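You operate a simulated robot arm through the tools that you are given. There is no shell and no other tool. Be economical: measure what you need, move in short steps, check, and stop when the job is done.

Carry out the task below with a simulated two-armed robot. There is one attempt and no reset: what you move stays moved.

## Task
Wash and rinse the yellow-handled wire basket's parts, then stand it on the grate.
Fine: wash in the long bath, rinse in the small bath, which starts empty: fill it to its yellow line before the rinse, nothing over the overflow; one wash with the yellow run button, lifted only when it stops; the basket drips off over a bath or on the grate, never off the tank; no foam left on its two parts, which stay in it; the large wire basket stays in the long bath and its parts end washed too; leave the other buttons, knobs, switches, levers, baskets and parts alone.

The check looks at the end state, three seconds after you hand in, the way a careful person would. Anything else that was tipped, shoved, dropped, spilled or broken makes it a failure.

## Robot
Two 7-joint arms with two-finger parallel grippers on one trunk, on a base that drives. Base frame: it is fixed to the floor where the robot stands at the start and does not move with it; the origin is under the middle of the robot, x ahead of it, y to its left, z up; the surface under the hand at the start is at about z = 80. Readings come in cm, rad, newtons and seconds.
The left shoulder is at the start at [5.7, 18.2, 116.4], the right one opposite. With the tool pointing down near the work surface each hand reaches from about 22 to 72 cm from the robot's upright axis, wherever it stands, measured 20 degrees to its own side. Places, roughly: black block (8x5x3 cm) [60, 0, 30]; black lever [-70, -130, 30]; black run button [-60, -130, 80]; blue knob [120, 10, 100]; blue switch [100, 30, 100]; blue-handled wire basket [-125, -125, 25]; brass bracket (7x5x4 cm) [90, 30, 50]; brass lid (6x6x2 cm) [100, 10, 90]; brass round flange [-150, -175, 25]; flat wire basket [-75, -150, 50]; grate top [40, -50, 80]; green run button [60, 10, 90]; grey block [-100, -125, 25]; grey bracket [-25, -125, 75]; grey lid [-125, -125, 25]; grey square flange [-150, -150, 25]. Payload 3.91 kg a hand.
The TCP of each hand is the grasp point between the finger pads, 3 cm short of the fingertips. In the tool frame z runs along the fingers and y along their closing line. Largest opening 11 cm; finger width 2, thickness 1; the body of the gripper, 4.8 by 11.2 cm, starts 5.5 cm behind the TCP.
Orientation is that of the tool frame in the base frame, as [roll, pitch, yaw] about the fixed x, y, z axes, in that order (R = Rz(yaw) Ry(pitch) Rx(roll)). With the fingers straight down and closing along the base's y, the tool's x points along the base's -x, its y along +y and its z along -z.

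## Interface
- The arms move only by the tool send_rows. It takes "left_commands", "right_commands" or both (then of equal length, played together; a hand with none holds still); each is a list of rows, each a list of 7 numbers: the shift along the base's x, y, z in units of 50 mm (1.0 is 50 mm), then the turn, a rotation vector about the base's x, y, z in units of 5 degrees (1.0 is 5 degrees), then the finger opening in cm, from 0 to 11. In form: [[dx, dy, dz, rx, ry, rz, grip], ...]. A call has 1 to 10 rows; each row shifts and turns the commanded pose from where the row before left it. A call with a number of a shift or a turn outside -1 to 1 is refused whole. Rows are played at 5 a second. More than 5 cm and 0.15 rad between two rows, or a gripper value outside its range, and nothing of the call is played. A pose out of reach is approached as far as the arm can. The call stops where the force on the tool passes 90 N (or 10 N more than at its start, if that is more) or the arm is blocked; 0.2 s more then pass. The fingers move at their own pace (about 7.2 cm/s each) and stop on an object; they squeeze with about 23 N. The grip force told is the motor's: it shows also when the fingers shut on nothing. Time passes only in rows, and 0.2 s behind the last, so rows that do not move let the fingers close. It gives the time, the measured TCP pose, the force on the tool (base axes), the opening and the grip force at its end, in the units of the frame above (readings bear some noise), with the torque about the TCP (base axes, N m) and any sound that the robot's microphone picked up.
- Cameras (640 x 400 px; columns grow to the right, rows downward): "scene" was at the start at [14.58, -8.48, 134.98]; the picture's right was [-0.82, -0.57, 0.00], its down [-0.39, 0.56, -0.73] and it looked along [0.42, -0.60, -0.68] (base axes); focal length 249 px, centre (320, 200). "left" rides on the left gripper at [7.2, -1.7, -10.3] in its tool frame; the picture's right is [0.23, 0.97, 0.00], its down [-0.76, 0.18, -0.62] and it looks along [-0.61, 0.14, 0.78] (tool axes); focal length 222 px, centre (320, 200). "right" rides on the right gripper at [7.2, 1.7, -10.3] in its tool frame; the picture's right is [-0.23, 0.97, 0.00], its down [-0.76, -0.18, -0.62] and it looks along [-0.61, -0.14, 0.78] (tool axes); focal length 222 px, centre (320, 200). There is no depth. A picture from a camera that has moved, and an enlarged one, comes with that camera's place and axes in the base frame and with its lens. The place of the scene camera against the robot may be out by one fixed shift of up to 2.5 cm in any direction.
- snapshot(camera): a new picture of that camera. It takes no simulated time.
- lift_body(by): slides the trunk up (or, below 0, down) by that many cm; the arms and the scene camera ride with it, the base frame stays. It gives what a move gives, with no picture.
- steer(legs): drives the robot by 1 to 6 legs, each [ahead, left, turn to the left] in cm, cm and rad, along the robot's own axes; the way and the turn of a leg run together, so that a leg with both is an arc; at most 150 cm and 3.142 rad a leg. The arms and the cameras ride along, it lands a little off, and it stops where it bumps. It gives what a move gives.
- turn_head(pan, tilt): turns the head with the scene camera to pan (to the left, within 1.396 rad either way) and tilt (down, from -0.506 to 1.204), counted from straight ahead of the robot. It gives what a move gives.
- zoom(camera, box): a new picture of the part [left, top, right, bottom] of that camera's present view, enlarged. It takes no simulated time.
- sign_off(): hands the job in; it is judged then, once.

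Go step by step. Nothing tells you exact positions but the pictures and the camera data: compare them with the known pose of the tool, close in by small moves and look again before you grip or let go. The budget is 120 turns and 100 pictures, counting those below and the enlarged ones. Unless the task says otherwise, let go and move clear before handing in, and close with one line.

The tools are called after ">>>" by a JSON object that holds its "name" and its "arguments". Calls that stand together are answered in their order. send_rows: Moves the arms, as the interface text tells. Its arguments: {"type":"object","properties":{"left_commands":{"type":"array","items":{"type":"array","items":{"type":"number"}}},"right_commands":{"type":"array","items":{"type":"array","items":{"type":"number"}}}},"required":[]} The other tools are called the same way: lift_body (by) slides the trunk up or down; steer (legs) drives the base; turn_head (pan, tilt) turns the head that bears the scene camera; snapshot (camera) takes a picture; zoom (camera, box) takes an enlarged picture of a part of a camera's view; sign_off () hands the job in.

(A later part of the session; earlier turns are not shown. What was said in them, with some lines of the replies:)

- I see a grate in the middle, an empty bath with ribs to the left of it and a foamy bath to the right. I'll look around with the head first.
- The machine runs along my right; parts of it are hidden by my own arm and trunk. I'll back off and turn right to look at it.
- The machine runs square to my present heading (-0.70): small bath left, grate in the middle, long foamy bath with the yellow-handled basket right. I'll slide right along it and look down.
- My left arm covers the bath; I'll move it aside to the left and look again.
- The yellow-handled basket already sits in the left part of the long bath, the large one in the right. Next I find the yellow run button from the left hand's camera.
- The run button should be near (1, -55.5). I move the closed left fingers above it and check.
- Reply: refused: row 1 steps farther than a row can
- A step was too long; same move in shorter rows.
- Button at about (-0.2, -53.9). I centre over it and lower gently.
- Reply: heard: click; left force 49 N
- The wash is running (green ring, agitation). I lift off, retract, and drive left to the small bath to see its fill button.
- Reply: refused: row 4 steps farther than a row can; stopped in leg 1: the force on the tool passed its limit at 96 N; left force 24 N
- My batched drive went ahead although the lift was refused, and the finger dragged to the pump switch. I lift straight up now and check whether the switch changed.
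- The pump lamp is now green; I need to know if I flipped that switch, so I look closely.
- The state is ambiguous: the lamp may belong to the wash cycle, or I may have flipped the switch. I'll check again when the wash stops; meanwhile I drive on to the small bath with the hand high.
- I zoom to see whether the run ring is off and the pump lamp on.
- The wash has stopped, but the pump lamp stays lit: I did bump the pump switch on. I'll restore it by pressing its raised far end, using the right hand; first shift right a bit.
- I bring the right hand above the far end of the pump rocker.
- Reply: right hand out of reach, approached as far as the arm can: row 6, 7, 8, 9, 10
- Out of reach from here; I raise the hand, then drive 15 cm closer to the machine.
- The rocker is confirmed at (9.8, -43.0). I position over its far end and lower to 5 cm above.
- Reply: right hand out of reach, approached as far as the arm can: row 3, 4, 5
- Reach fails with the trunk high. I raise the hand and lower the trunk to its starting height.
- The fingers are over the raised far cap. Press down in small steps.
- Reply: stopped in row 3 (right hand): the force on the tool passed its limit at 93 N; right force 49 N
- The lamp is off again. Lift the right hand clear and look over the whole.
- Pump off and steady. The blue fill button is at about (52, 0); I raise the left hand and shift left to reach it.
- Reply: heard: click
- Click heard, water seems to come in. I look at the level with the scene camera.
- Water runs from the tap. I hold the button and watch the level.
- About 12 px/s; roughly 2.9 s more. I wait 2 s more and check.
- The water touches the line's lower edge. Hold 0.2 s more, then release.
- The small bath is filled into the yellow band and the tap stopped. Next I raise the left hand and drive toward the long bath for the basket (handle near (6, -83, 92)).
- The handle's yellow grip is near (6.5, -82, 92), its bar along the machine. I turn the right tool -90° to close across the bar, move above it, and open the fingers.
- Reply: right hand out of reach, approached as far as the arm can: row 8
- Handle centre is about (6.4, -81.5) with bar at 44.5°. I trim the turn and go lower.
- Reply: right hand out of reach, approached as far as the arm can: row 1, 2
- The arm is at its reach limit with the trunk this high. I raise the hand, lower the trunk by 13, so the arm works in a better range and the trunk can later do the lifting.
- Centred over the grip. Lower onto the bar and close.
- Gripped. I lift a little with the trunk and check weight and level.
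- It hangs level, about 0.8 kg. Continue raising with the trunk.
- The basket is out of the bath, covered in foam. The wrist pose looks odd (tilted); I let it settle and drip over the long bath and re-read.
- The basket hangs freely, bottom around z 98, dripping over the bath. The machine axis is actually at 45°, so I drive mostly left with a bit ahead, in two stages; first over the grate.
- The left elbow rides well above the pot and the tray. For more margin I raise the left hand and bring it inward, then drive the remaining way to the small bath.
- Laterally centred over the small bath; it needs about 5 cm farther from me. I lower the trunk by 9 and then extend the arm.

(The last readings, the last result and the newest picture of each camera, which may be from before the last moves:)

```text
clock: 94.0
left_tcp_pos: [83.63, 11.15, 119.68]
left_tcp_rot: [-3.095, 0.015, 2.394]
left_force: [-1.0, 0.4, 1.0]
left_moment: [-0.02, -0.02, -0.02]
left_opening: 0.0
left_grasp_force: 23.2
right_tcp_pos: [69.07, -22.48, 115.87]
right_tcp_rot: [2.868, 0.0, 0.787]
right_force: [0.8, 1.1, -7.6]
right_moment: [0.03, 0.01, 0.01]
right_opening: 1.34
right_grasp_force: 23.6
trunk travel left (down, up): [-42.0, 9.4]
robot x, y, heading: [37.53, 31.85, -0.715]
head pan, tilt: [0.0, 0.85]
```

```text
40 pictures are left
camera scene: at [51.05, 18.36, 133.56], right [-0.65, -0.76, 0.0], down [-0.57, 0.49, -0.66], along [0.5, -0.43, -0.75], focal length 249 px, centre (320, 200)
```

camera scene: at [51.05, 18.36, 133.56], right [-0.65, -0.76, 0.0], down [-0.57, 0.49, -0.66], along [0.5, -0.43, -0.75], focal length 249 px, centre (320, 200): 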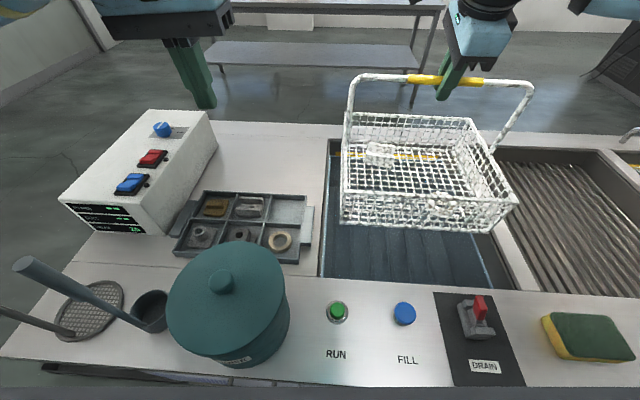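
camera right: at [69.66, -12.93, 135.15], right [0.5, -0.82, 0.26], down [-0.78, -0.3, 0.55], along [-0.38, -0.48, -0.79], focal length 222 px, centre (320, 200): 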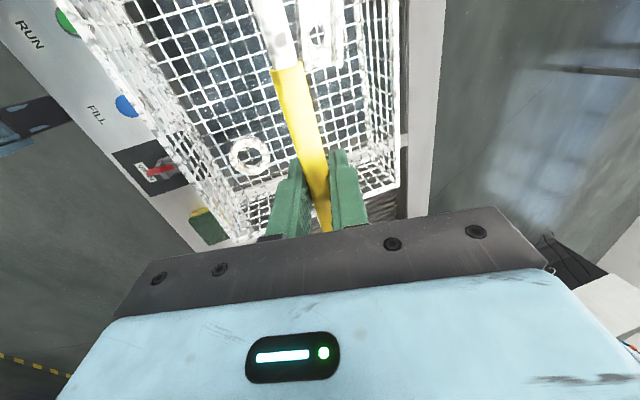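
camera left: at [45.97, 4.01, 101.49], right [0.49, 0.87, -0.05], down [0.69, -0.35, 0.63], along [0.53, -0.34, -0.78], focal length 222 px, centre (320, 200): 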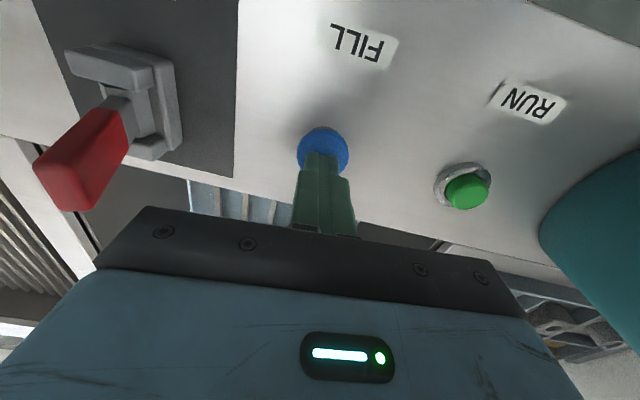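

Good: aligned with a few cm of margin on each side. Lower into the bath with the trunk.

>>> {"name": "lift_body", "arguments": {"by": -10}}

>>> {"name": "snapshot", "arguments": {"camera": "scene"}}

```text
clock: 95.3
left_tcp_pos: [83.63, 11.17, 109.74]
left_tcp_rot: [-3.094, 0.018, 2.396]
left_force: [0.8, -0.3, 1.0]
left_moment: [0.01, -0.01, -0.01]
left_opening: 0.01
left_grasp_force: 22.5
right_tcp_pos: [69.08, -22.53, 105.78]
right_tcp_rot: [2.867, 0.0, 0.785]
right_force: [0.3, 0.2, -8.7]
right_moment: [0.01, -0.02, 0.02]
right_opening: 1.36
right_grasp_force: 22.8
trunk travel left (down, up): [-32.0, 19.4]
robot x, y, heading: [37.62, 31.93, -0.717]
head pan, tilt: [0.0, 0.85]
```

```text
39 pictures are left
camera scene: at [53.78, 15.99, 122.73], right [-0.65, -0.76, 0.0], down [-0.57, 0.49, -0.66], along [0.5, -0.43, -0.75], focal length 249 px, centre (320, 200)
```

scene: 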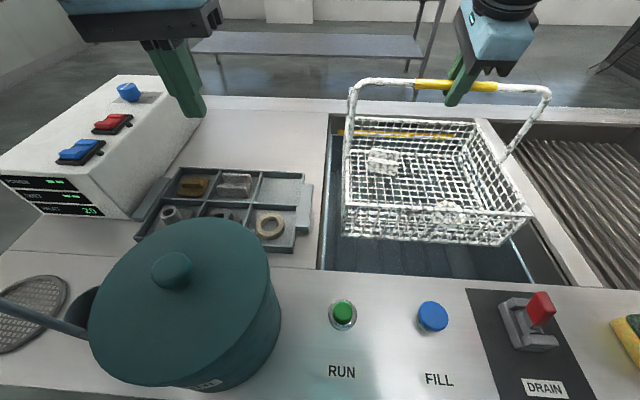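

The right margin is thin, so I shift the basket 1.5 cm left, then lower with the arm (not the trunk, to keep away from the pot).

>>> {"name": "send_rows", "arguments": {"right_commands": [[0.22, 0.22, 0, 0, 0, 0, 0], [0, 0, -0.4, 0, 0, 0, 0], [0, 0, -0.4, 0, 0, 0, 0]]}}

>>> {"name": "snapshot", "arguments": {"camera": "scene"}}

```text
clock: 96.1
left_tcp_pos: [83.67, 11.11, 109.72]
left_tcp_rot: [-3.094, 0.015, 2.395]
left_force: [1.1, 0.0, -0.1]
left_moment: [-0.01, 0.01, 0.01]
left_opening: 0.01
left_grasp_force: 22.8
right_tcp_pos: [70.18, -21.42, 101.64]
right_tcp_rot: [2.869, -0.002, 0.785]
right_force: [0.5, -0.4, -8.7]
right_moment: [0.02, -0.02, 0.03]
right_opening: 1.37
right_grasp_force: 23.1
trunk travel left (down, up): [-32.0, 19.4]
robot x, y, heading: [37.57, 31.95, -0.72]
head pan, tilt: [0.0, 0.85]
```

```text
38 pictures are left
camera scene: at [53.83, 15.95, 122.72], right [-0.65, -0.76, 0.0], down [-0.57, 0.49, -0.66], along [0.5, -0.43, -0.75], focal length 249 px, centre (320, 200)
```

scene: 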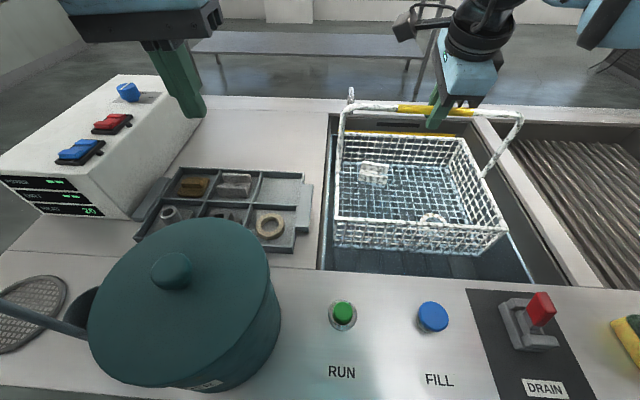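

Balanced in the opening and touching water. Lower on.

>>> {"name": "send_rows", "arguments": {"right_commands": [[-0.06, -0.06, -0.4, 0, 0, 0, 0], [0, 0, -0.4, 0, 0, 0, 0], [0, 0, -0.4, 0, 0, 0, 0], [0, 0, -0.4, 0, 0, 0, 0], [0, 0, 0, 0, 0, 0, 0]]}}

>>> {"name": "zoom", "arguments": {"camera": "scene", "box": [300, 70, 560, 290]}}

```text
clock: 97.3
left_tcp_pos: [83.74, 11.16, 109.81]
left_tcp_rot: [-3.093, 0.016, 2.395]
left_force: [-1.0, -1.4, 0.2]
left_moment: [0.0, 0.0, 0.02]
left_opening: 0.0
left_grasp_force: 23.1
right_tcp_pos: [69.89, -21.69, 93.77]
right_tcp_rot: [2.869, -0.003, 0.788]
right_force: [-0.3, 0.8, -7.9]
right_moment: [0.05, 0.0, 0.02]
right_opening: 1.37
right_grasp_force: 22.5
trunk travel left (down, up): [-32.0, 19.4]
robot x, y, heading: [37.26, 32.1, -0.714]
head pan, tilt: [0.0, 0.85]
```

```text
1.82 times, centred on (430, 180) of scene
camera zoom: at [53.79, 15.99, 122.73], right [-0.65, -0.76, 0.0], down [-0.57, 0.49, -0.66], along [0.5, -0.43, -0.75], focal length 452 px, centre (120, 236)
```

zoom: 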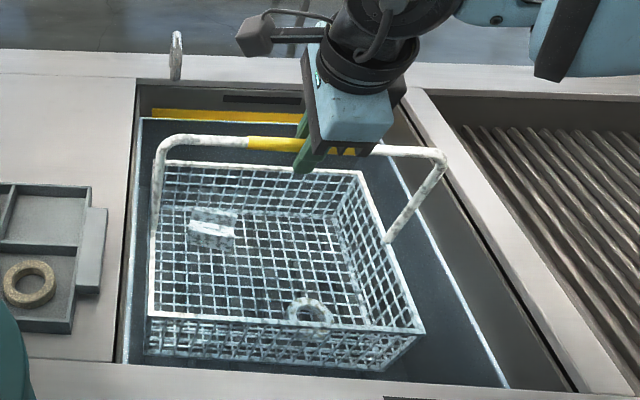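

In the water, but the parts still show foam. I lower a little more and swish gently up and down.

>>> {"name": "send_rows", "arguments": {"right_commands": [[0, 0, -0.25, 0, 0, 0, 0], [0, 0, 0.4, 0, 0, 0, 0], [0, 0, -0.4, 0, 0, 0, 0], [0, 0, 0.4, 0, 0, 0, 0], [0, 0, -0.4, 0, 0, 0, 0], [0, 0, 0.4, 0, 0, 0, 0], [0, 0, -0.4, 0, 0, 0, 0], [0, 0, 0, 0, 0, 0, 0], [0, 0, 0, 0, 0, 0, 0]]}}

>>> {"name": "zoom", "arguments": {"camera": "scene", "box": [300, 70, 560, 290]}}

```text
clock: 99.3
left_tcp_pos: [83.66, 11.12, 109.8]
left_tcp_rot: [-3.096, 0.015, 2.394]
left_force: [0.5, 0.1, -0.4]
left_moment: [-0.02, -0.02, -0.01]
left_opening: 0.0
left_grasp_force: 23.3
right_tcp_pos: [69.88, -21.62, 92.55]
right_tcp_rot: [2.866, -0.001, 0.785]
right_force: [0.7, 0.1, -4.9]
right_moment: [-0.2, 0.15, 0.09]
right_opening: 1.37
right_grasp_force: 22.9
trunk travel left (down, up): [-32.0, 19.4]
robot x, y, heading: [37.86, 32.35, -0.715]
head pan, tilt: [0.0, 0.85]
```

```text
1.82 times, centred on (430, 180) of scene
camera zoom: at [53.79, 16.01, 122.73], right [-0.65, -0.76, 0.0], down [-0.57, 0.49, -0.66], along [0.5, -0.43, -0.75], focal length 452 px, centre (120, 236)
```

zoom: 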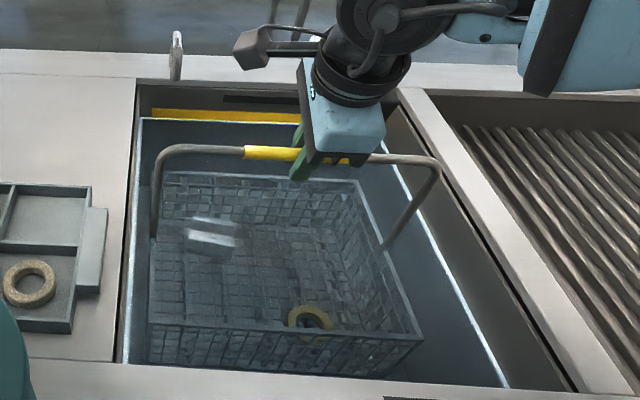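

Much is rinsed; the block still has a whitish top. A few more strokes and a soak.

>>> {"name": "send_rows", "arguments": {"right_commands": [[0, 0, 0.5, 0, 0, 0, 0], [0, 0, -0.45, 0, 0, 0, 0], [0, 0, 0.45, 0, 0, 0, 0], [0, 0, -0.45, 0, 0, 0, 0], [0, 0, 0.45, 0, 0, 0, 0], [0, 0, -0.45, 0, 0, 0, 0], [0, 0, 0.45, 0, 0, 0, 0], [0, 0, -0.45, 0, 0, 0, 0], [0, 0, 0, 0, 0, 0, 0], [0, 0, 0, 0, 0, 0, 0]]}}

>>> {"name": "zoom", "arguments": {"camera": "scene", "box": [350, 140, 500, 270]}}

```text
clock: 101.5
left_tcp_pos: [83.66, 11.26, 109.66]
left_tcp_rot: [-3.094, 0.016, 2.395]
left_force: [-0.4, -0.1, 0.4]
left_moment: [-0.01, 0.0, 0.01]
left_opening: 0.01
left_grasp_force: 22.8
right_tcp_pos: [69.73, -21.52, 92.84]
right_tcp_rot: [2.871, -0.003, 0.785]
right_force: [1.4, 0.7, -8.1]
right_moment: [-0.01, -0.01, 0.0]
right_opening: 1.37
right_grasp_force: 22.7
trunk travel left (down, up): [-32.0, 19.4]
robot x, y, heading: [37.42, 31.62, -0.714]
head pan, tilt: [0.0, 0.85]
```

```text
3.08 times, centred on (425, 205) of scene
camera zoom: at [53.81, 15.96, 122.72], right [-0.65, -0.76, 0.0], down [-0.57, 0.49, -0.66], along [0.5, -0.43, -0.75], focal length 765 px, centre (-3, 185)
```

zoom: 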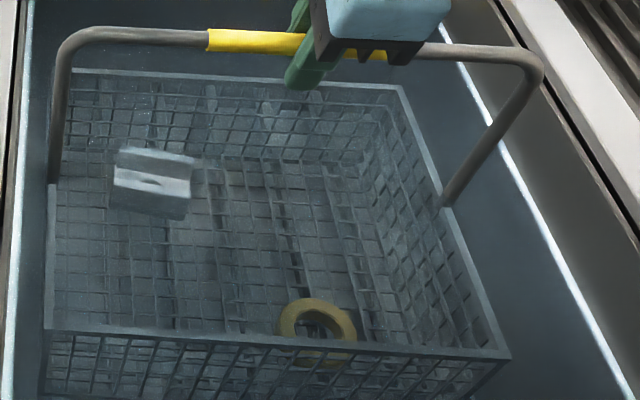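

Both parts look clean (steel bracket and brass ring). I lift out by reversing the moves, and let it drip over the small bath.

>>> {"name": "send_rows", "arguments": {"right_commands": [[0, 0, 0.4, 0, 0, 0, 0], [0, 0, 0.4, 0, 0, 0, 0], [0, 0, 0.4, 0, 0, 0, 0], [0, 0, 0.4, 0, 0, 0, 0], [0, 0, 0.5, 0, 0, 0, 0], [0, 0, 0.5, 0, 0, 0, 0]]}}

>>> {"name": "lift_body", "arguments": {"by": 10}}

>>> {"name": "send_rows", "arguments": {"right_commands": [[0, 0, 0, 0, 0, 0, 0], [0, 0, 0, 0, 0, 0, 0], [0, 0, 0, 0, 0, 0, 0], [0, 0, 0, 0, 0, 0, 0], [0, 0, 0, 0, 0, 0, 0], [0, 0, 0, 0, 0, 0, 0], [0, 0, 0, 0, 0, 0, 0], [0, 0, 0, 0, 0, 0, 0], [0, 0, 0, 0, 0, 0, 0], [0, 0, 0, 0, 0, 0, 0]]}}

>>> {"name": "snapshot", "arguments": {"camera": "right"}}

>>> {"name": "zoom", "arguments": {"camera": "scene", "box": [300, 60, 560, 280]}}

```text
clock: 102.9
left_tcp_pos: [83.66, 11.2, 109.77]
left_tcp_rot: [-3.095, 0.017, 2.394]
left_force: [0.2, 0.0, 0.3]
left_moment: [-0.01, 0.0, 0.0]
left_opening: 0.0
left_grasp_force: 22.5
right_tcp_pos: [69.85, -21.52, 105.78]
right_tcp_rot: [2.869, -0.002, 0.786]
right_force: [-0.4, -0.1, -8.5]
right_moment: [0.02, 0.02, 0.02]
right_opening: 1.35
right_grasp_force: 23.3
trunk travel left (down, up): [-32.0, 19.4]
robot x, y, heading: [37.67, 31.96, -0.712]
head pan, tilt: [0.0, 0.85]
```

```text
clock: 104.2
left_tcp_pos: [83.81, 11.15, 119.64]
left_tcp_rot: [-3.095, 0.014, 2.393]
left_force: [-0.1, -0.1, -0.5]
left_moment: [0.01, 0.0, 0.02]
left_opening: 0.0
left_grasp_force: 22.7
right_tcp_pos: [69.25, -21.28, 118.33]
right_tcp_rot: [2.823, -0.008, 0.782]
right_force: [0.0, -0.7, -8.5]
right_moment: [0.07, 0.03, -0.01]
right_opening: 1.35
right_grasp_force: 22.9
trunk travel left (down, up): [-42.0, 9.4]
robot x, y, heading: [37.63, 32.3, -0.711]
head pan, tilt: [0.0, 0.85]
```

```text
clock: 106.4
left_tcp_pos: [83.66, 11.14, 119.77]
left_tcp_rot: [-3.095, 0.018, 2.393]
left_force: [0.3, -0.2, 0.7]
left_moment: [0.02, -0.02, -0.01]
left_opening: 0.01
left_grasp_force: 23.1
right_tcp_pos: [69.22, -21.17, 118.62]
right_tcp_rot: [2.817, -0.006, 0.781]
right_force: [-0.9, -0.5, -8.5]
right_moment: [0.05, 0.05, -0.02]
right_opening: 1.37
right_grasp_force: 23.3
trunk travel left (down, up): [-42.0, 9.4]
robot x, y, heading: [37.22, 32.15, -0.717]
head pan, tilt: [0.0, 0.85]
```

```text
34 pictures are left
camera right: at [72.89, -14.92, 128.92], right [0.49, -0.82, 0.31], down [-0.8, -0.28, 0.53], along [-0.35, -0.5, -0.79], focal length 222 px, centre (320, 200)
```

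right: 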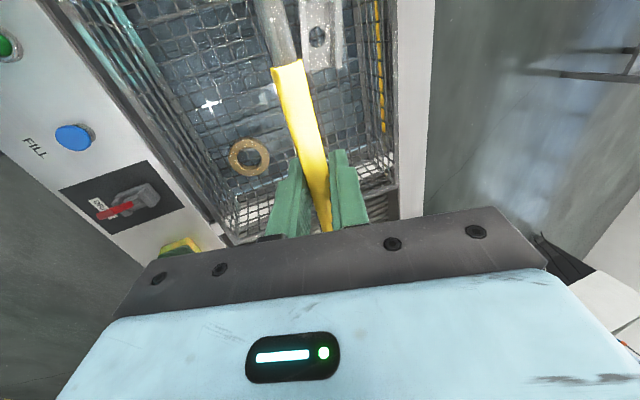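

```text
1.82 times, centred on (430, 170) of scene
camera zoom: at [51.09, 18.32, 133.55], right [-0.65, -0.76, 0.0], down [-0.57, 0.49, -0.66], along [0.5, -0.43, -0.75], focal length 452 px, centre (120, 254)
```

zoom: 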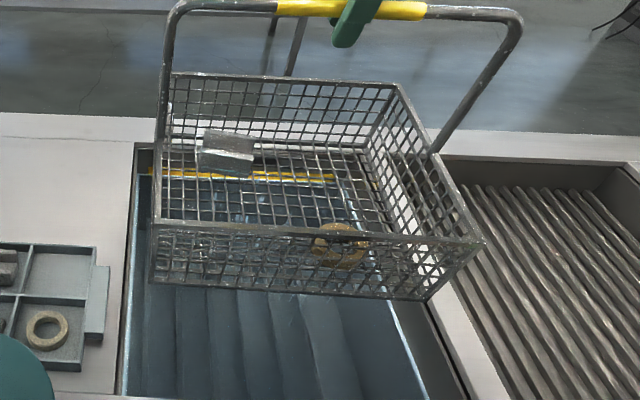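

Both parts are foam-free. I raise to travel height, drip a few seconds more over the bath, then drive back right to the grate.

>>> {"name": "lift_body", "arguments": {"by": 7}}

>>> {"name": "send_rows", "arguments": {"right_commands": [[0, 0, 0, 0, 0, 0, 0], [0, 0, 0, 0, 0, 0, 0], [0, 0, 0, 0, 0, 0, 0], [0, 0, 0, 0, 0, 0, 0], [0, 0, 0, 0, 0, 0, 0], [0, 0, 0, 0, 0, 0, 0], [0, 0, 0, 0, 0, 0, 0], [0, 0, 0, 0, 0, 0, 0], [0, 0, 0, 0, 0, 0, 0], [0, 0, 0, 0, 0, 0, 0]]}}

>>> {"name": "steer", "arguments": {"legs": [[-3, -43, 0]]}}

>>> {"name": "snapshot", "arguments": {"camera": "scene"}}

>>> {"name": "snapshot", "arguments": {"camera": "right"}}

```text
clock: 107.5
left_tcp_pos: [83.84, 11.2, 126.56]
left_tcp_rot: [-3.095, 0.013, 2.394]
left_force: [0.1, -0.2, -0.1]
left_moment: [0.03, 0.01, -0.03]
left_opening: 0.0
left_grasp_force: 23.3
right_tcp_pos: [65.58, -18.44, 135.99]
right_tcp_rot: [2.634, -0.024, 0.781]
right_force: [-0.8, 0.7, -8.5]
right_moment: [0.07, 0.12, 0.03]
right_opening: 1.35
right_grasp_force: 23.0
trunk travel left (down, up): [-49.0, 2.4]
robot x, y, heading: [37.4, 32.1, -0.716]
head pan, tilt: [0.0, 0.85]
```

```text
clock: 109.7
left_tcp_pos: [83.72, 11.28, 126.79]
left_tcp_rot: [-3.096, 0.016, 2.395]
left_force: [-0.6, -0.4, 0.4]
left_moment: [-0.03, -0.03, -0.02]
left_opening: 0.0
left_grasp_force: 22.8
right_tcp_pos: [65.61, -18.28, 136.18]
right_tcp_rot: [2.631, -0.024, 0.781]
right_force: [0.0, 0.3, -8.9]
right_moment: [-0.03, -0.01, -0.04]
right_opening: 1.35
right_grasp_force: 23.3
trunk travel left (down, up): [-49.0, 2.4]
robot x, y, heading: [37.55, 32.28, -0.713]
head pan, tilt: [0.0, 0.85]
```

```text
clock: 114.0
left_tcp_pos: [53.2, -19.54, 126.72]
left_tcp_rot: [-3.093, 0.016, 2.396]
left_force: [0.6, 0.0, -0.5]
left_moment: [0.0, -0.01, 0.0]
left_opening: 0.0
left_grasp_force: 22.8
right_tcp_pos: [35.1, -48.93, 136.25]
right_tcp_rot: [2.628, -0.026, 0.783]
right_force: [-0.8, -0.2, -8.9]
right_moment: [0.01, -0.03, -0.02]
right_opening: 1.36
right_grasp_force: 23.1
trunk travel left (down, up): [-49.0, 2.4]
robot x, y, heading: [6.85, 1.39, -0.712]
head pan, tilt: [0.0, 0.85]
```

```text
32 pictures are left
camera scene: at [15.94, -8.42, 142.12], right [-0.65, -0.76, 0.0], down [-0.57, 0.49, -0.66], along [0.5, -0.43, -0.75], focal length 249 px, centre (320, 200)
```

scene: 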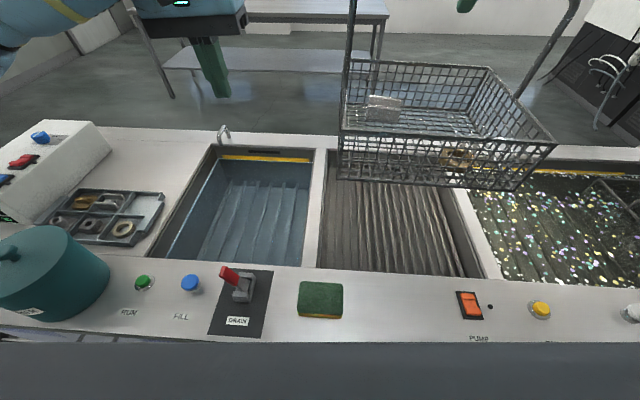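

```text
31 pictures are left
camera right: at [37.24, -41.39, 146.28], right [0.43, -0.77, 0.47], down [-0.87, -0.22, 0.44], along [-0.24, -0.6, -0.77], focal length 222 px, centre (320, 200)
```

right: 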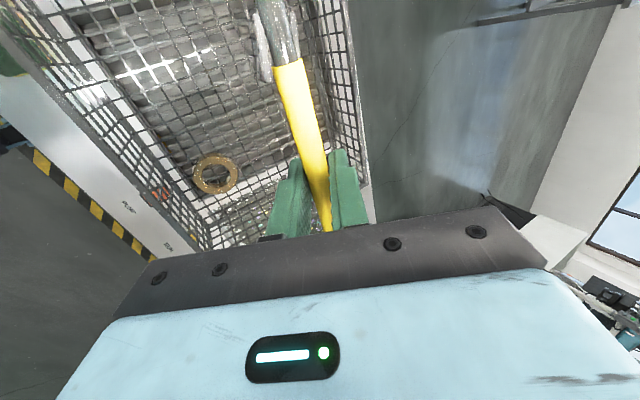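

Over the grate now (handle L centred). I lower the trunk, then straighten the hand tilt and extend slightly.

>>> {"name": "lift_body", "arguments": {"by": -15}}

>>> {"name": "send_rows", "arguments": {"right_commands": [[0.15, -0.15, 0, 0.5, 0.5, 0, 0], [0.15, -0.15, 0, 0.5, 0.5, 0, 0], [0.15, -0.15, 0, 0.5, 0.5, 0, 0], [0.15, -0.15, 0, 0.5, 0.5, 0, 0], [0, 0, 0, 0.5, 0.5, 0, 0], [0, 0, 0, 0.5, 0.5, 0, 0], [0, 0, 0, 0.5, 0.5, 0, 0], [0, 0, 0, 0.5, 0.5, 0, 0]]}}

>>> {"name": "snapshot", "arguments": {"camera": "scene"}}

```text
clock: 115.8
left_tcp_pos: [53.14, -19.52, 111.71]
left_tcp_rot: [-3.092, 0.019, 2.394]
left_force: [0.1, -0.2, 0.0]
left_moment: [-0.01, 0.0, 0.01]
left_opening: 0.04
left_grasp_force: 23.1
right_tcp_pos: [35.0, -48.96, 121.31]
right_tcp_rot: [2.628, -0.024, 0.783]
right_force: [0.1, -0.1, -7.9]
right_moment: [0.02, 0.01, 0.0]
right_opening: 1.35
right_grasp_force: 23.5
trunk travel left (down, up): [-34.0, 17.4]
robot x, y, heading: [6.81, 1.17, -0.714]
head pan, tilt: [0.0, 0.85]
```

```text
clock: 117.6
left_tcp_pos: [52.94, -19.63, 111.71]
left_tcp_rot: [-3.095, 0.016, 2.395]
left_force: [-0.5, -0.5, 0.3]
left_moment: [0.01, -0.02, 0.02]
left_opening: 0.0
left_grasp_force: 22.8
right_tcp_pos: [32.17, -52.23, 119.24]
right_tcp_rot: [3.124, -0.021, 0.769]
right_force: [0.7, 0.4, -8.9]
right_moment: [-0.06, -0.04, -0.01]
right_opening: 1.35
right_grasp_force: 23.6
right hand out of reach, approached as far as the arm can: row 3, 5, 6, 7, 8
trunk travel left (down, up): [-34.0, 17.4]
robot x, y, heading: [7.06, 1.29, -0.712]
head pan, tilt: [0.0, 0.85]
```

```text
30 pictures are left
camera scene: at [22.81, -14.42, 124.74], right [-0.65, -0.76, 0.0], down [-0.57, 0.49, -0.66], along [0.5, -0.43, -0.75], focal length 249 px, centre (320, 200)
```

scene: 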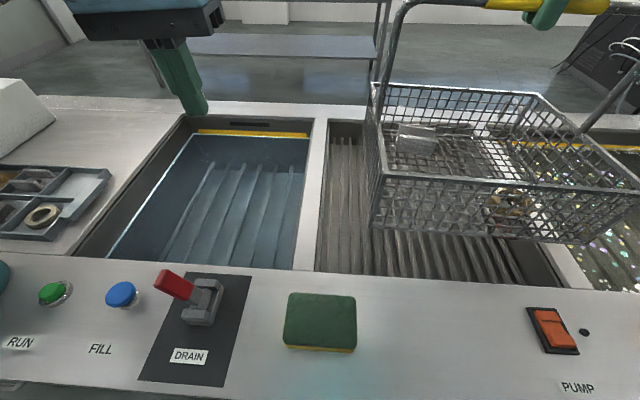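

The hand drifted right at its reach limit. I go down a bit and shift it back left and outward.

>>> {"name": "send_rows", "arguments": {"right_commands": [[0, 0, -0.4, 0, 0, 0, 0], [0, 0, -0.4, 0, 0, 0, 0], [0.4, 0.2, 0, 0, 0, 0, 0], [0.4, 0, 0, 0, 0, 0, 0], [0.4, -0.1, 0, 0, 0, 0, 0]]}}

>>> {"name": "snapshot", "arguments": {"camera": "scene"}}

```text
clock: 118.8
left_tcp_pos: [53.1, -19.54, 111.79]
left_tcp_rot: [-3.096, 0.015, 2.394]
left_force: [0.8, -0.4, 0.0]
left_moment: [-0.01, 0.0, 0.02]
left_opening: 0.02
left_grasp_force: 23.1
right_tcp_pos: [34.62, -52.07, 113.9]
right_tcp_rot: [3.124, -0.02, 0.773]
right_force: [0.0, 0.1, -8.3]
right_moment: [-0.03, -0.03, 0.01]
right_opening: 1.35
right_grasp_force: 22.7
right hand out of reach, approached as far as the arm can: row 4, 5
trunk travel left (down, up): [-34.0, 17.4]
robot x, y, heading: [6.81, 1.36, -0.717]
head pan, tilt: [0.0, 0.85]
```

```text
29 pictures are left
camera scene: at [22.86, -14.42, 124.73], right [-0.65, -0.76, 0.0], down [-0.57, 0.49, -0.66], along [0.5, -0.43, -0.75], focal length 249 px, centre (320, 200)
```

scene: 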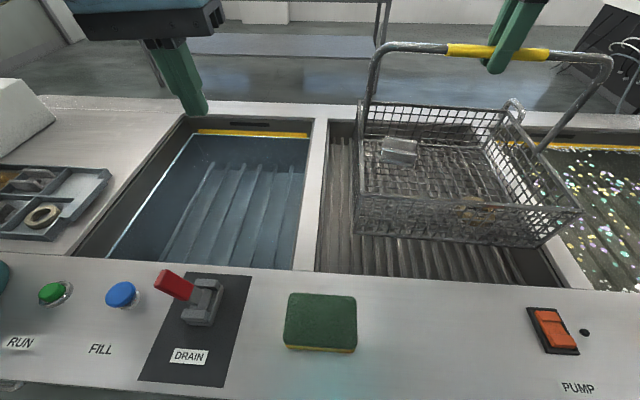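

It's a bit too far right for the grate recess; I shift the base 2.5 cm left.

>>> {"name": "steer", "arguments": {"legs": [[0.5, 2.8, 0]]}}

>>> {"name": "snapshot", "arguments": {"camera": "scene"}}

```text
clock: 119.7
left_tcp_pos: [55.26, -17.7, 111.74]
left_tcp_rot: [-3.094, 0.018, 2.394]
left_force: [0.6, 0.6, 0.0]
left_moment: [-0.01, 0.04, -0.02]
left_opening: 0.02
left_grasp_force: 22.7
right_tcp_pos: [36.78, -50.23, 114.06]
right_tcp_rot: [3.125, -0.019, 0.771]
right_force: [1.3, 0.6, -8.3]
right_moment: [-0.05, -0.01, 0.01]
right_opening: 1.36
right_grasp_force: 22.9
trunk travel left (down, up): [-34.0, 17.4]
robot x, y, heading: [9.0, 3.37, -0.713]
head pan, tilt: [0.0, 0.85]
```

```text
28 pictures are left
camera scene: at [25.02, -12.63, 124.74], right [-0.65, -0.76, 0.0], down [-0.57, 0.49, -0.66], along [0.5, -0.43, -0.75], focal length 249 px, centre (320, 200)
```

scene: 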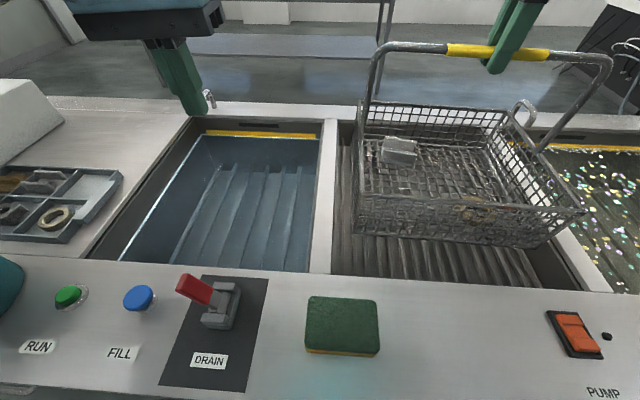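

Margins are fine on both sides. Lower slowly onto the grate.

>>> {"name": "send_rows", "arguments": {"right_commands": [[0.05, 0.05, -0.3, 0, 0, 0, 0], [0, 0, -0.3, 0, 0, 0, 0], [0, 0, -0.3, 0, 0, 0, 0], [0, 0, -0.2, 0, 0, 0, 0], [0, 0, 0, 0, 0, 0, 0]]}}

>>> {"name": "snapshot", "arguments": {"camera": "scene"}}

```text
clock: 120.9
left_tcp_pos: [55.2, -17.83, 111.74]
left_tcp_rot: [-3.094, 0.013, 2.394]
left_force: [0.1, 0.1, -0.4]
left_moment: [0.01, -0.04, 0.01]
left_opening: 0.0
left_grasp_force: 23.2
right_tcp_pos: [36.89, -50.1, 108.59]
right_tcp_rot: [3.124, -0.019, 0.772]
right_force: [0.3, -0.7, -8.9]
right_moment: [-0.01, -0.01, -0.02]
right_opening: 1.35
right_grasp_force: 22.9
trunk travel left (down, up): [-34.0, 17.4]
robot x, y, heading: [9.3, 2.98, -0.716]
head pan, tilt: [0.0, 0.85]
```

```text
27 pictures are left
camera scene: at [24.98, -12.64, 124.74], right [-0.65, -0.76, 0.0], down [-0.57, 0.49, -0.66], along [0.5, -0.43, -0.75], focal length 249 px, centre (320, 200)
```

scene: 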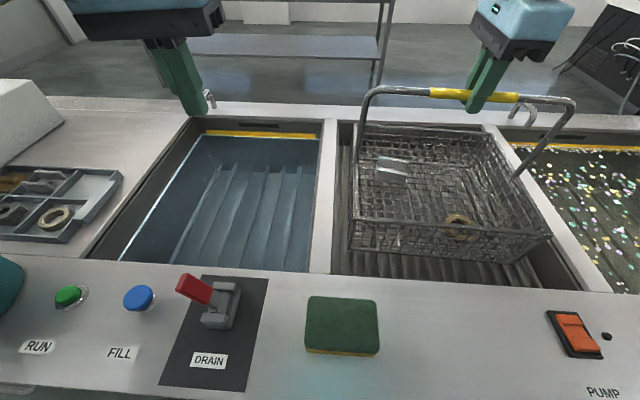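

Entering the recess with clearance all round. Continue down until the grate takes the weight.

>>> {"name": "send_rows", "arguments": {"right_commands": [[0, 0, -0.2, 0, 0, 0, 0], [0, 0, -0.2, 0, 0, 0, 0], [0, 0, -0.1, 0, 0, 0, 0], [0, 0, -0.1, 0, 0, 0, 0]]}}

```text
clock: 121.9
left_tcp_pos: [55.23, -17.79, 111.81]
left_tcp_rot: [-3.093, 0.016, 2.395]
left_force: [-0.2, -0.6, -0.1]
left_moment: [-0.01, -0.03, 0.0]
left_opening: 0.0
left_grasp_force: 23.5
right_tcp_pos: [36.9, -50.05, 105.72]
right_tcp_rot: [3.124, -0.02, 0.772]
right_force: [0.6, 0.1, -7.2]
right_moment: [-0.16, 0.2, 0.09]
right_opening: 1.35
right_grasp_force: 23.2
trunk travel left (down, up): [-34.0, 17.4]
robot x, y, heading: [8.76, 2.78, -0.716]
head pan, tilt: [0.0, 0.85]
```

Contact is beginning (force easing, moments appear). A few more millimetres.

>>> {"name": "send_rows", "arguments": {"right_commands": [[0, 0, -0.08, 0, 0, 0, 0], [0, 0, -0.06, 0, 0, 0, 0], [0, 0, 0, 0, 0, 0, 0]]}}

>>> {"name": "zoom", "arguments": {"camera": "scene", "box": [310, 70, 600, 300]}}

```text
clock: 122.7
left_tcp_pos: [55.25, -17.69, 111.79]
left_tcp_rot: [-3.091, 0.018, 2.394]
left_force: [0.5, -0.3, 0.1]
left_moment: [-0.01, 0.0, -0.01]
left_opening: 0.02
left_grasp_force: 23.3
right_tcp_pos: [36.94, -49.9, 104.99]
right_tcp_rot: [3.121, -0.021, 0.772]
right_force: [3.1, 1.4, 7.6]
right_moment: [-0.15, 0.17, 0.1]
right_opening: 1.36
right_grasp_force: 22.7
trunk travel left (down, up): [-34.0, 17.4]
robot x, y, heading: [9.08, 2.92, -0.71]
head pan, tilt: [0.0, 0.85]
```

```text
1.74 times, centred on (455, 185) of scene
camera zoom: at [24.97, -12.5, 124.77], right [-0.65, -0.76, 0.0], down [-0.57, 0.49, -0.66], along [0.5, -0.43, -0.75], focal length 433 px, centre (85, 226)
```

zoom: 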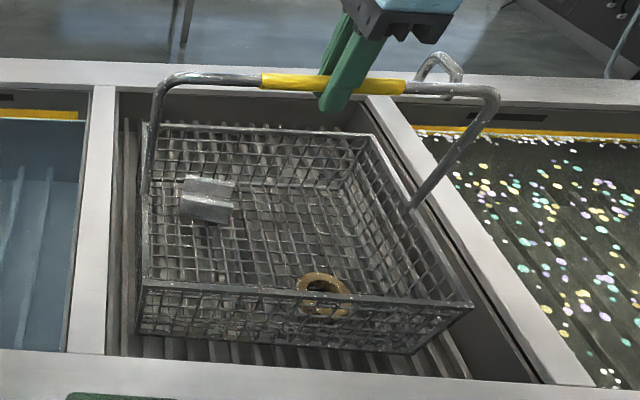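

It stands on the grate (pushing back +7 N). Release and rise straight up.

>>> {"name": "send_rows", "arguments": {"right_commands": [[0, 0, 0.03, 0, 0, 0, 4], [0, 0, 0, 0, 0, 0, 4], [0, 0, 0, 0, 0, 0, 4], [0, 0, 0.3, 0, 0, 0, 4], [0, 0, 0.5, 0, 0, 0, 4], [0, 0, 0.6, 0, 0, 0, 4]]}}

>>> {"name": "snapshot", "arguments": {"camera": "right"}}

>>> {"name": "snapshot", "arguments": {"camera": "scene"}}

```text
clock: 124.1
left_tcp_pos: [55.25, -17.62, 111.74]
left_tcp_rot: [-3.095, 0.017, 2.396]
left_force: [0.2, 0.1, 0.2]
left_moment: [-0.02, 0.0, 0.02]
left_opening: 0.0
left_grasp_force: 22.9
right_tcp_pos: [36.97, -49.91, 111.97]
right_tcp_rot: [3.124, -0.019, 0.77]
right_force: [-0.1, 0.8, 0.5]
right_moment: [0.0, -0.02, 0.03]
right_opening: 4.0
right_grasp_force: 0.1
trunk travel left (down, up): [-34.0, 17.4]
robot x, y, heading: [8.96, 3.16, -0.708]
head pan, tilt: [0.0, 0.85]
```

```text
25 pictures are left
camera right: at [42.75, -45.98, 122.48], right [0.52, -0.86, 0.01], down [-0.69, -0.4, 0.61], along [-0.51, -0.32, -0.8], focal length 222 px, centre (320, 200)
```

right: 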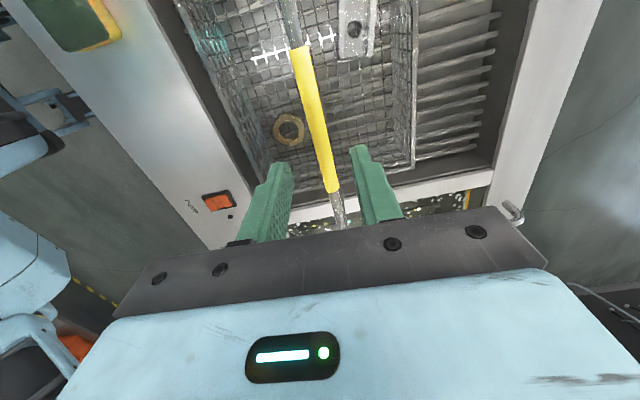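

```text
24 pictures are left
camera scene: at [24.96, -12.58, 124.75], right [-0.65, -0.76, 0.0], down [-0.57, 0.49, -0.66], along [0.5, -0.43, -0.75], focal length 249 px, centre (320, 200)
```

scene: 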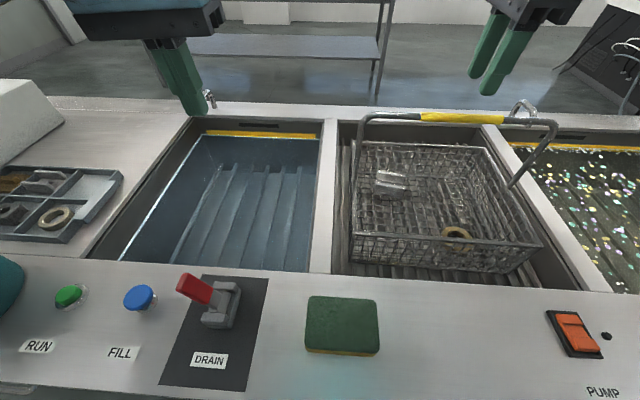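

The basket stands free on the grate. I raise clear and take a final look over the long bath and the surroundings.

>>> {"name": "lift_body", "arguments": {"by": 14}}

>>> {"name": "steer", "arguments": {"legs": [[-15, 0, 0]]}}

>>> {"name": "turn_head", "arguments": {"pan": -0.5, "tilt": 0.6}}

>>> {"name": "snapshot", "arguments": {"camera": "scene"}}

>>> {"name": "zoom", "arguments": {"camera": "scene", "box": [180, 150, 440, 330]}}

```text
clock: 125.8
left_tcp_pos: [55.33, -17.79, 125.61]
left_tcp_rot: [-3.095, 0.015, 2.395]
left_force: [1.2, -0.4, 0.2]
left_moment: [-0.01, -0.02, 0.03]
left_opening: 0.0
left_grasp_force: 23.1
right_tcp_pos: [32.67, -46.28, 137.6]
right_tcp_rot: [2.906, -0.039, 0.777]
right_force: [0.6, -1.2, -0.5]
right_moment: [0.04, 0.0, 0.0]
right_opening: 3.99
right_grasp_force: 0.1
trunk travel left (down, up): [-48.0, 3.4]
robot x, y, heading: [9.3, 3.13, -0.711]
head pan, tilt: [0.0, 0.85]
```

```text
clock: 127.2
left_tcp_pos: [44.1, -8.08, 125.67]
left_tcp_rot: [-3.093, 0.017, 2.396]
left_force: [0.9, -0.9, 0.1]
left_moment: [-0.01, 0.02, -0.02]
left_opening: 0.0
left_grasp_force: 23.4
right_tcp_pos: [21.44, -36.71, 137.6]
right_tcp_rot: [2.904, -0.039, 0.776]
right_force: [0.7, 0.4, 0.2]
right_moment: [0.03, 0.0, 0.03]
right_opening: 3.98
right_grasp_force: 0.1
trunk travel left (down, up): [-48.0, 3.4]
robot x, y, heading: [-2.36, 12.8, -0.714]
head pan, tilt: [0.0, 0.85]
```

```text
clock: 128.1
left_tcp_pos: [44.14, -8.03, 125.61]
left_tcp_rot: [-3.095, 0.016, 2.395]
left_force: [0.1, 0.7, 0.1]
left_moment: [-0.01, -0.01, 0.0]
left_opening: 0.0
left_grasp_force: 23.4
right_tcp_pos: [21.36, -36.47, 137.59]
right_tcp_rot: [2.905, -0.039, 0.777]
right_force: [1.0, -0.6, 0.2]
right_moment: [0.0, 0.03, 0.02]
right_opening: 4.0
right_grasp_force: 0.1
trunk travel left (down, up): [-48.0, 3.4]
robot x, y, heading: [-1.85, 12.52, -0.713]
head pan, tilt: [-0.499, 0.6]
```

```text
23 pictures are left
camera scene: at [4.99, -0.89, 143.04], right [-0.94, -0.35, 0.0], down [-0.2, 0.53, -0.82], along [0.29, -0.77, -0.57], focal length 249 px, centre (320, 200)
```

scene: 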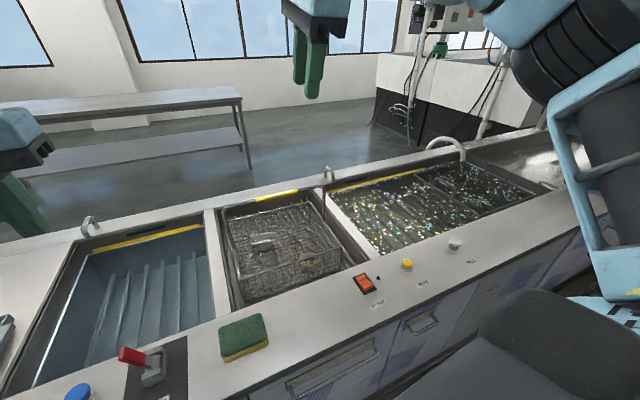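

```text
2.22 times, centred on (310, 240) of scene
camera zoom: at [4.99, -0.89, 143.04], right [-0.94, -0.35, 0.0], down [-0.2, 0.53, -0.82], along [0.29, -0.77, -0.57], focal length 553 px, centre (342, 111)
```

zoom: 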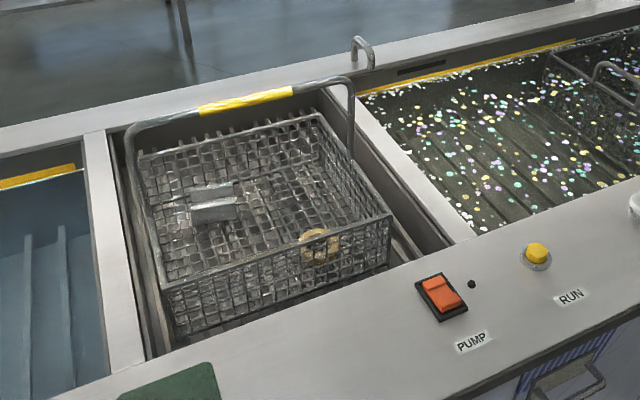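

The basket stands on the grate with its two clean parts in it, the large basket is still in the long bath, and the pump, run and fill controls are all off. My hands are clear, so I hand in.

>>> {"name": "sign_off", "arguments": {}}

```text
The job is handed in.
```

The yellow-handled basket and its two parts are washed, rinsed and standing on the grate with no foam left on them; the large basket stayed in the long bath through the same wash. Against your "leave the other switches alone", I knocked the orange PUMP switch on while the wash was running. It stayed on for about 20 seconds, past the end of the wash, until I pressed it back off; its lamp is out and I saw no spill.
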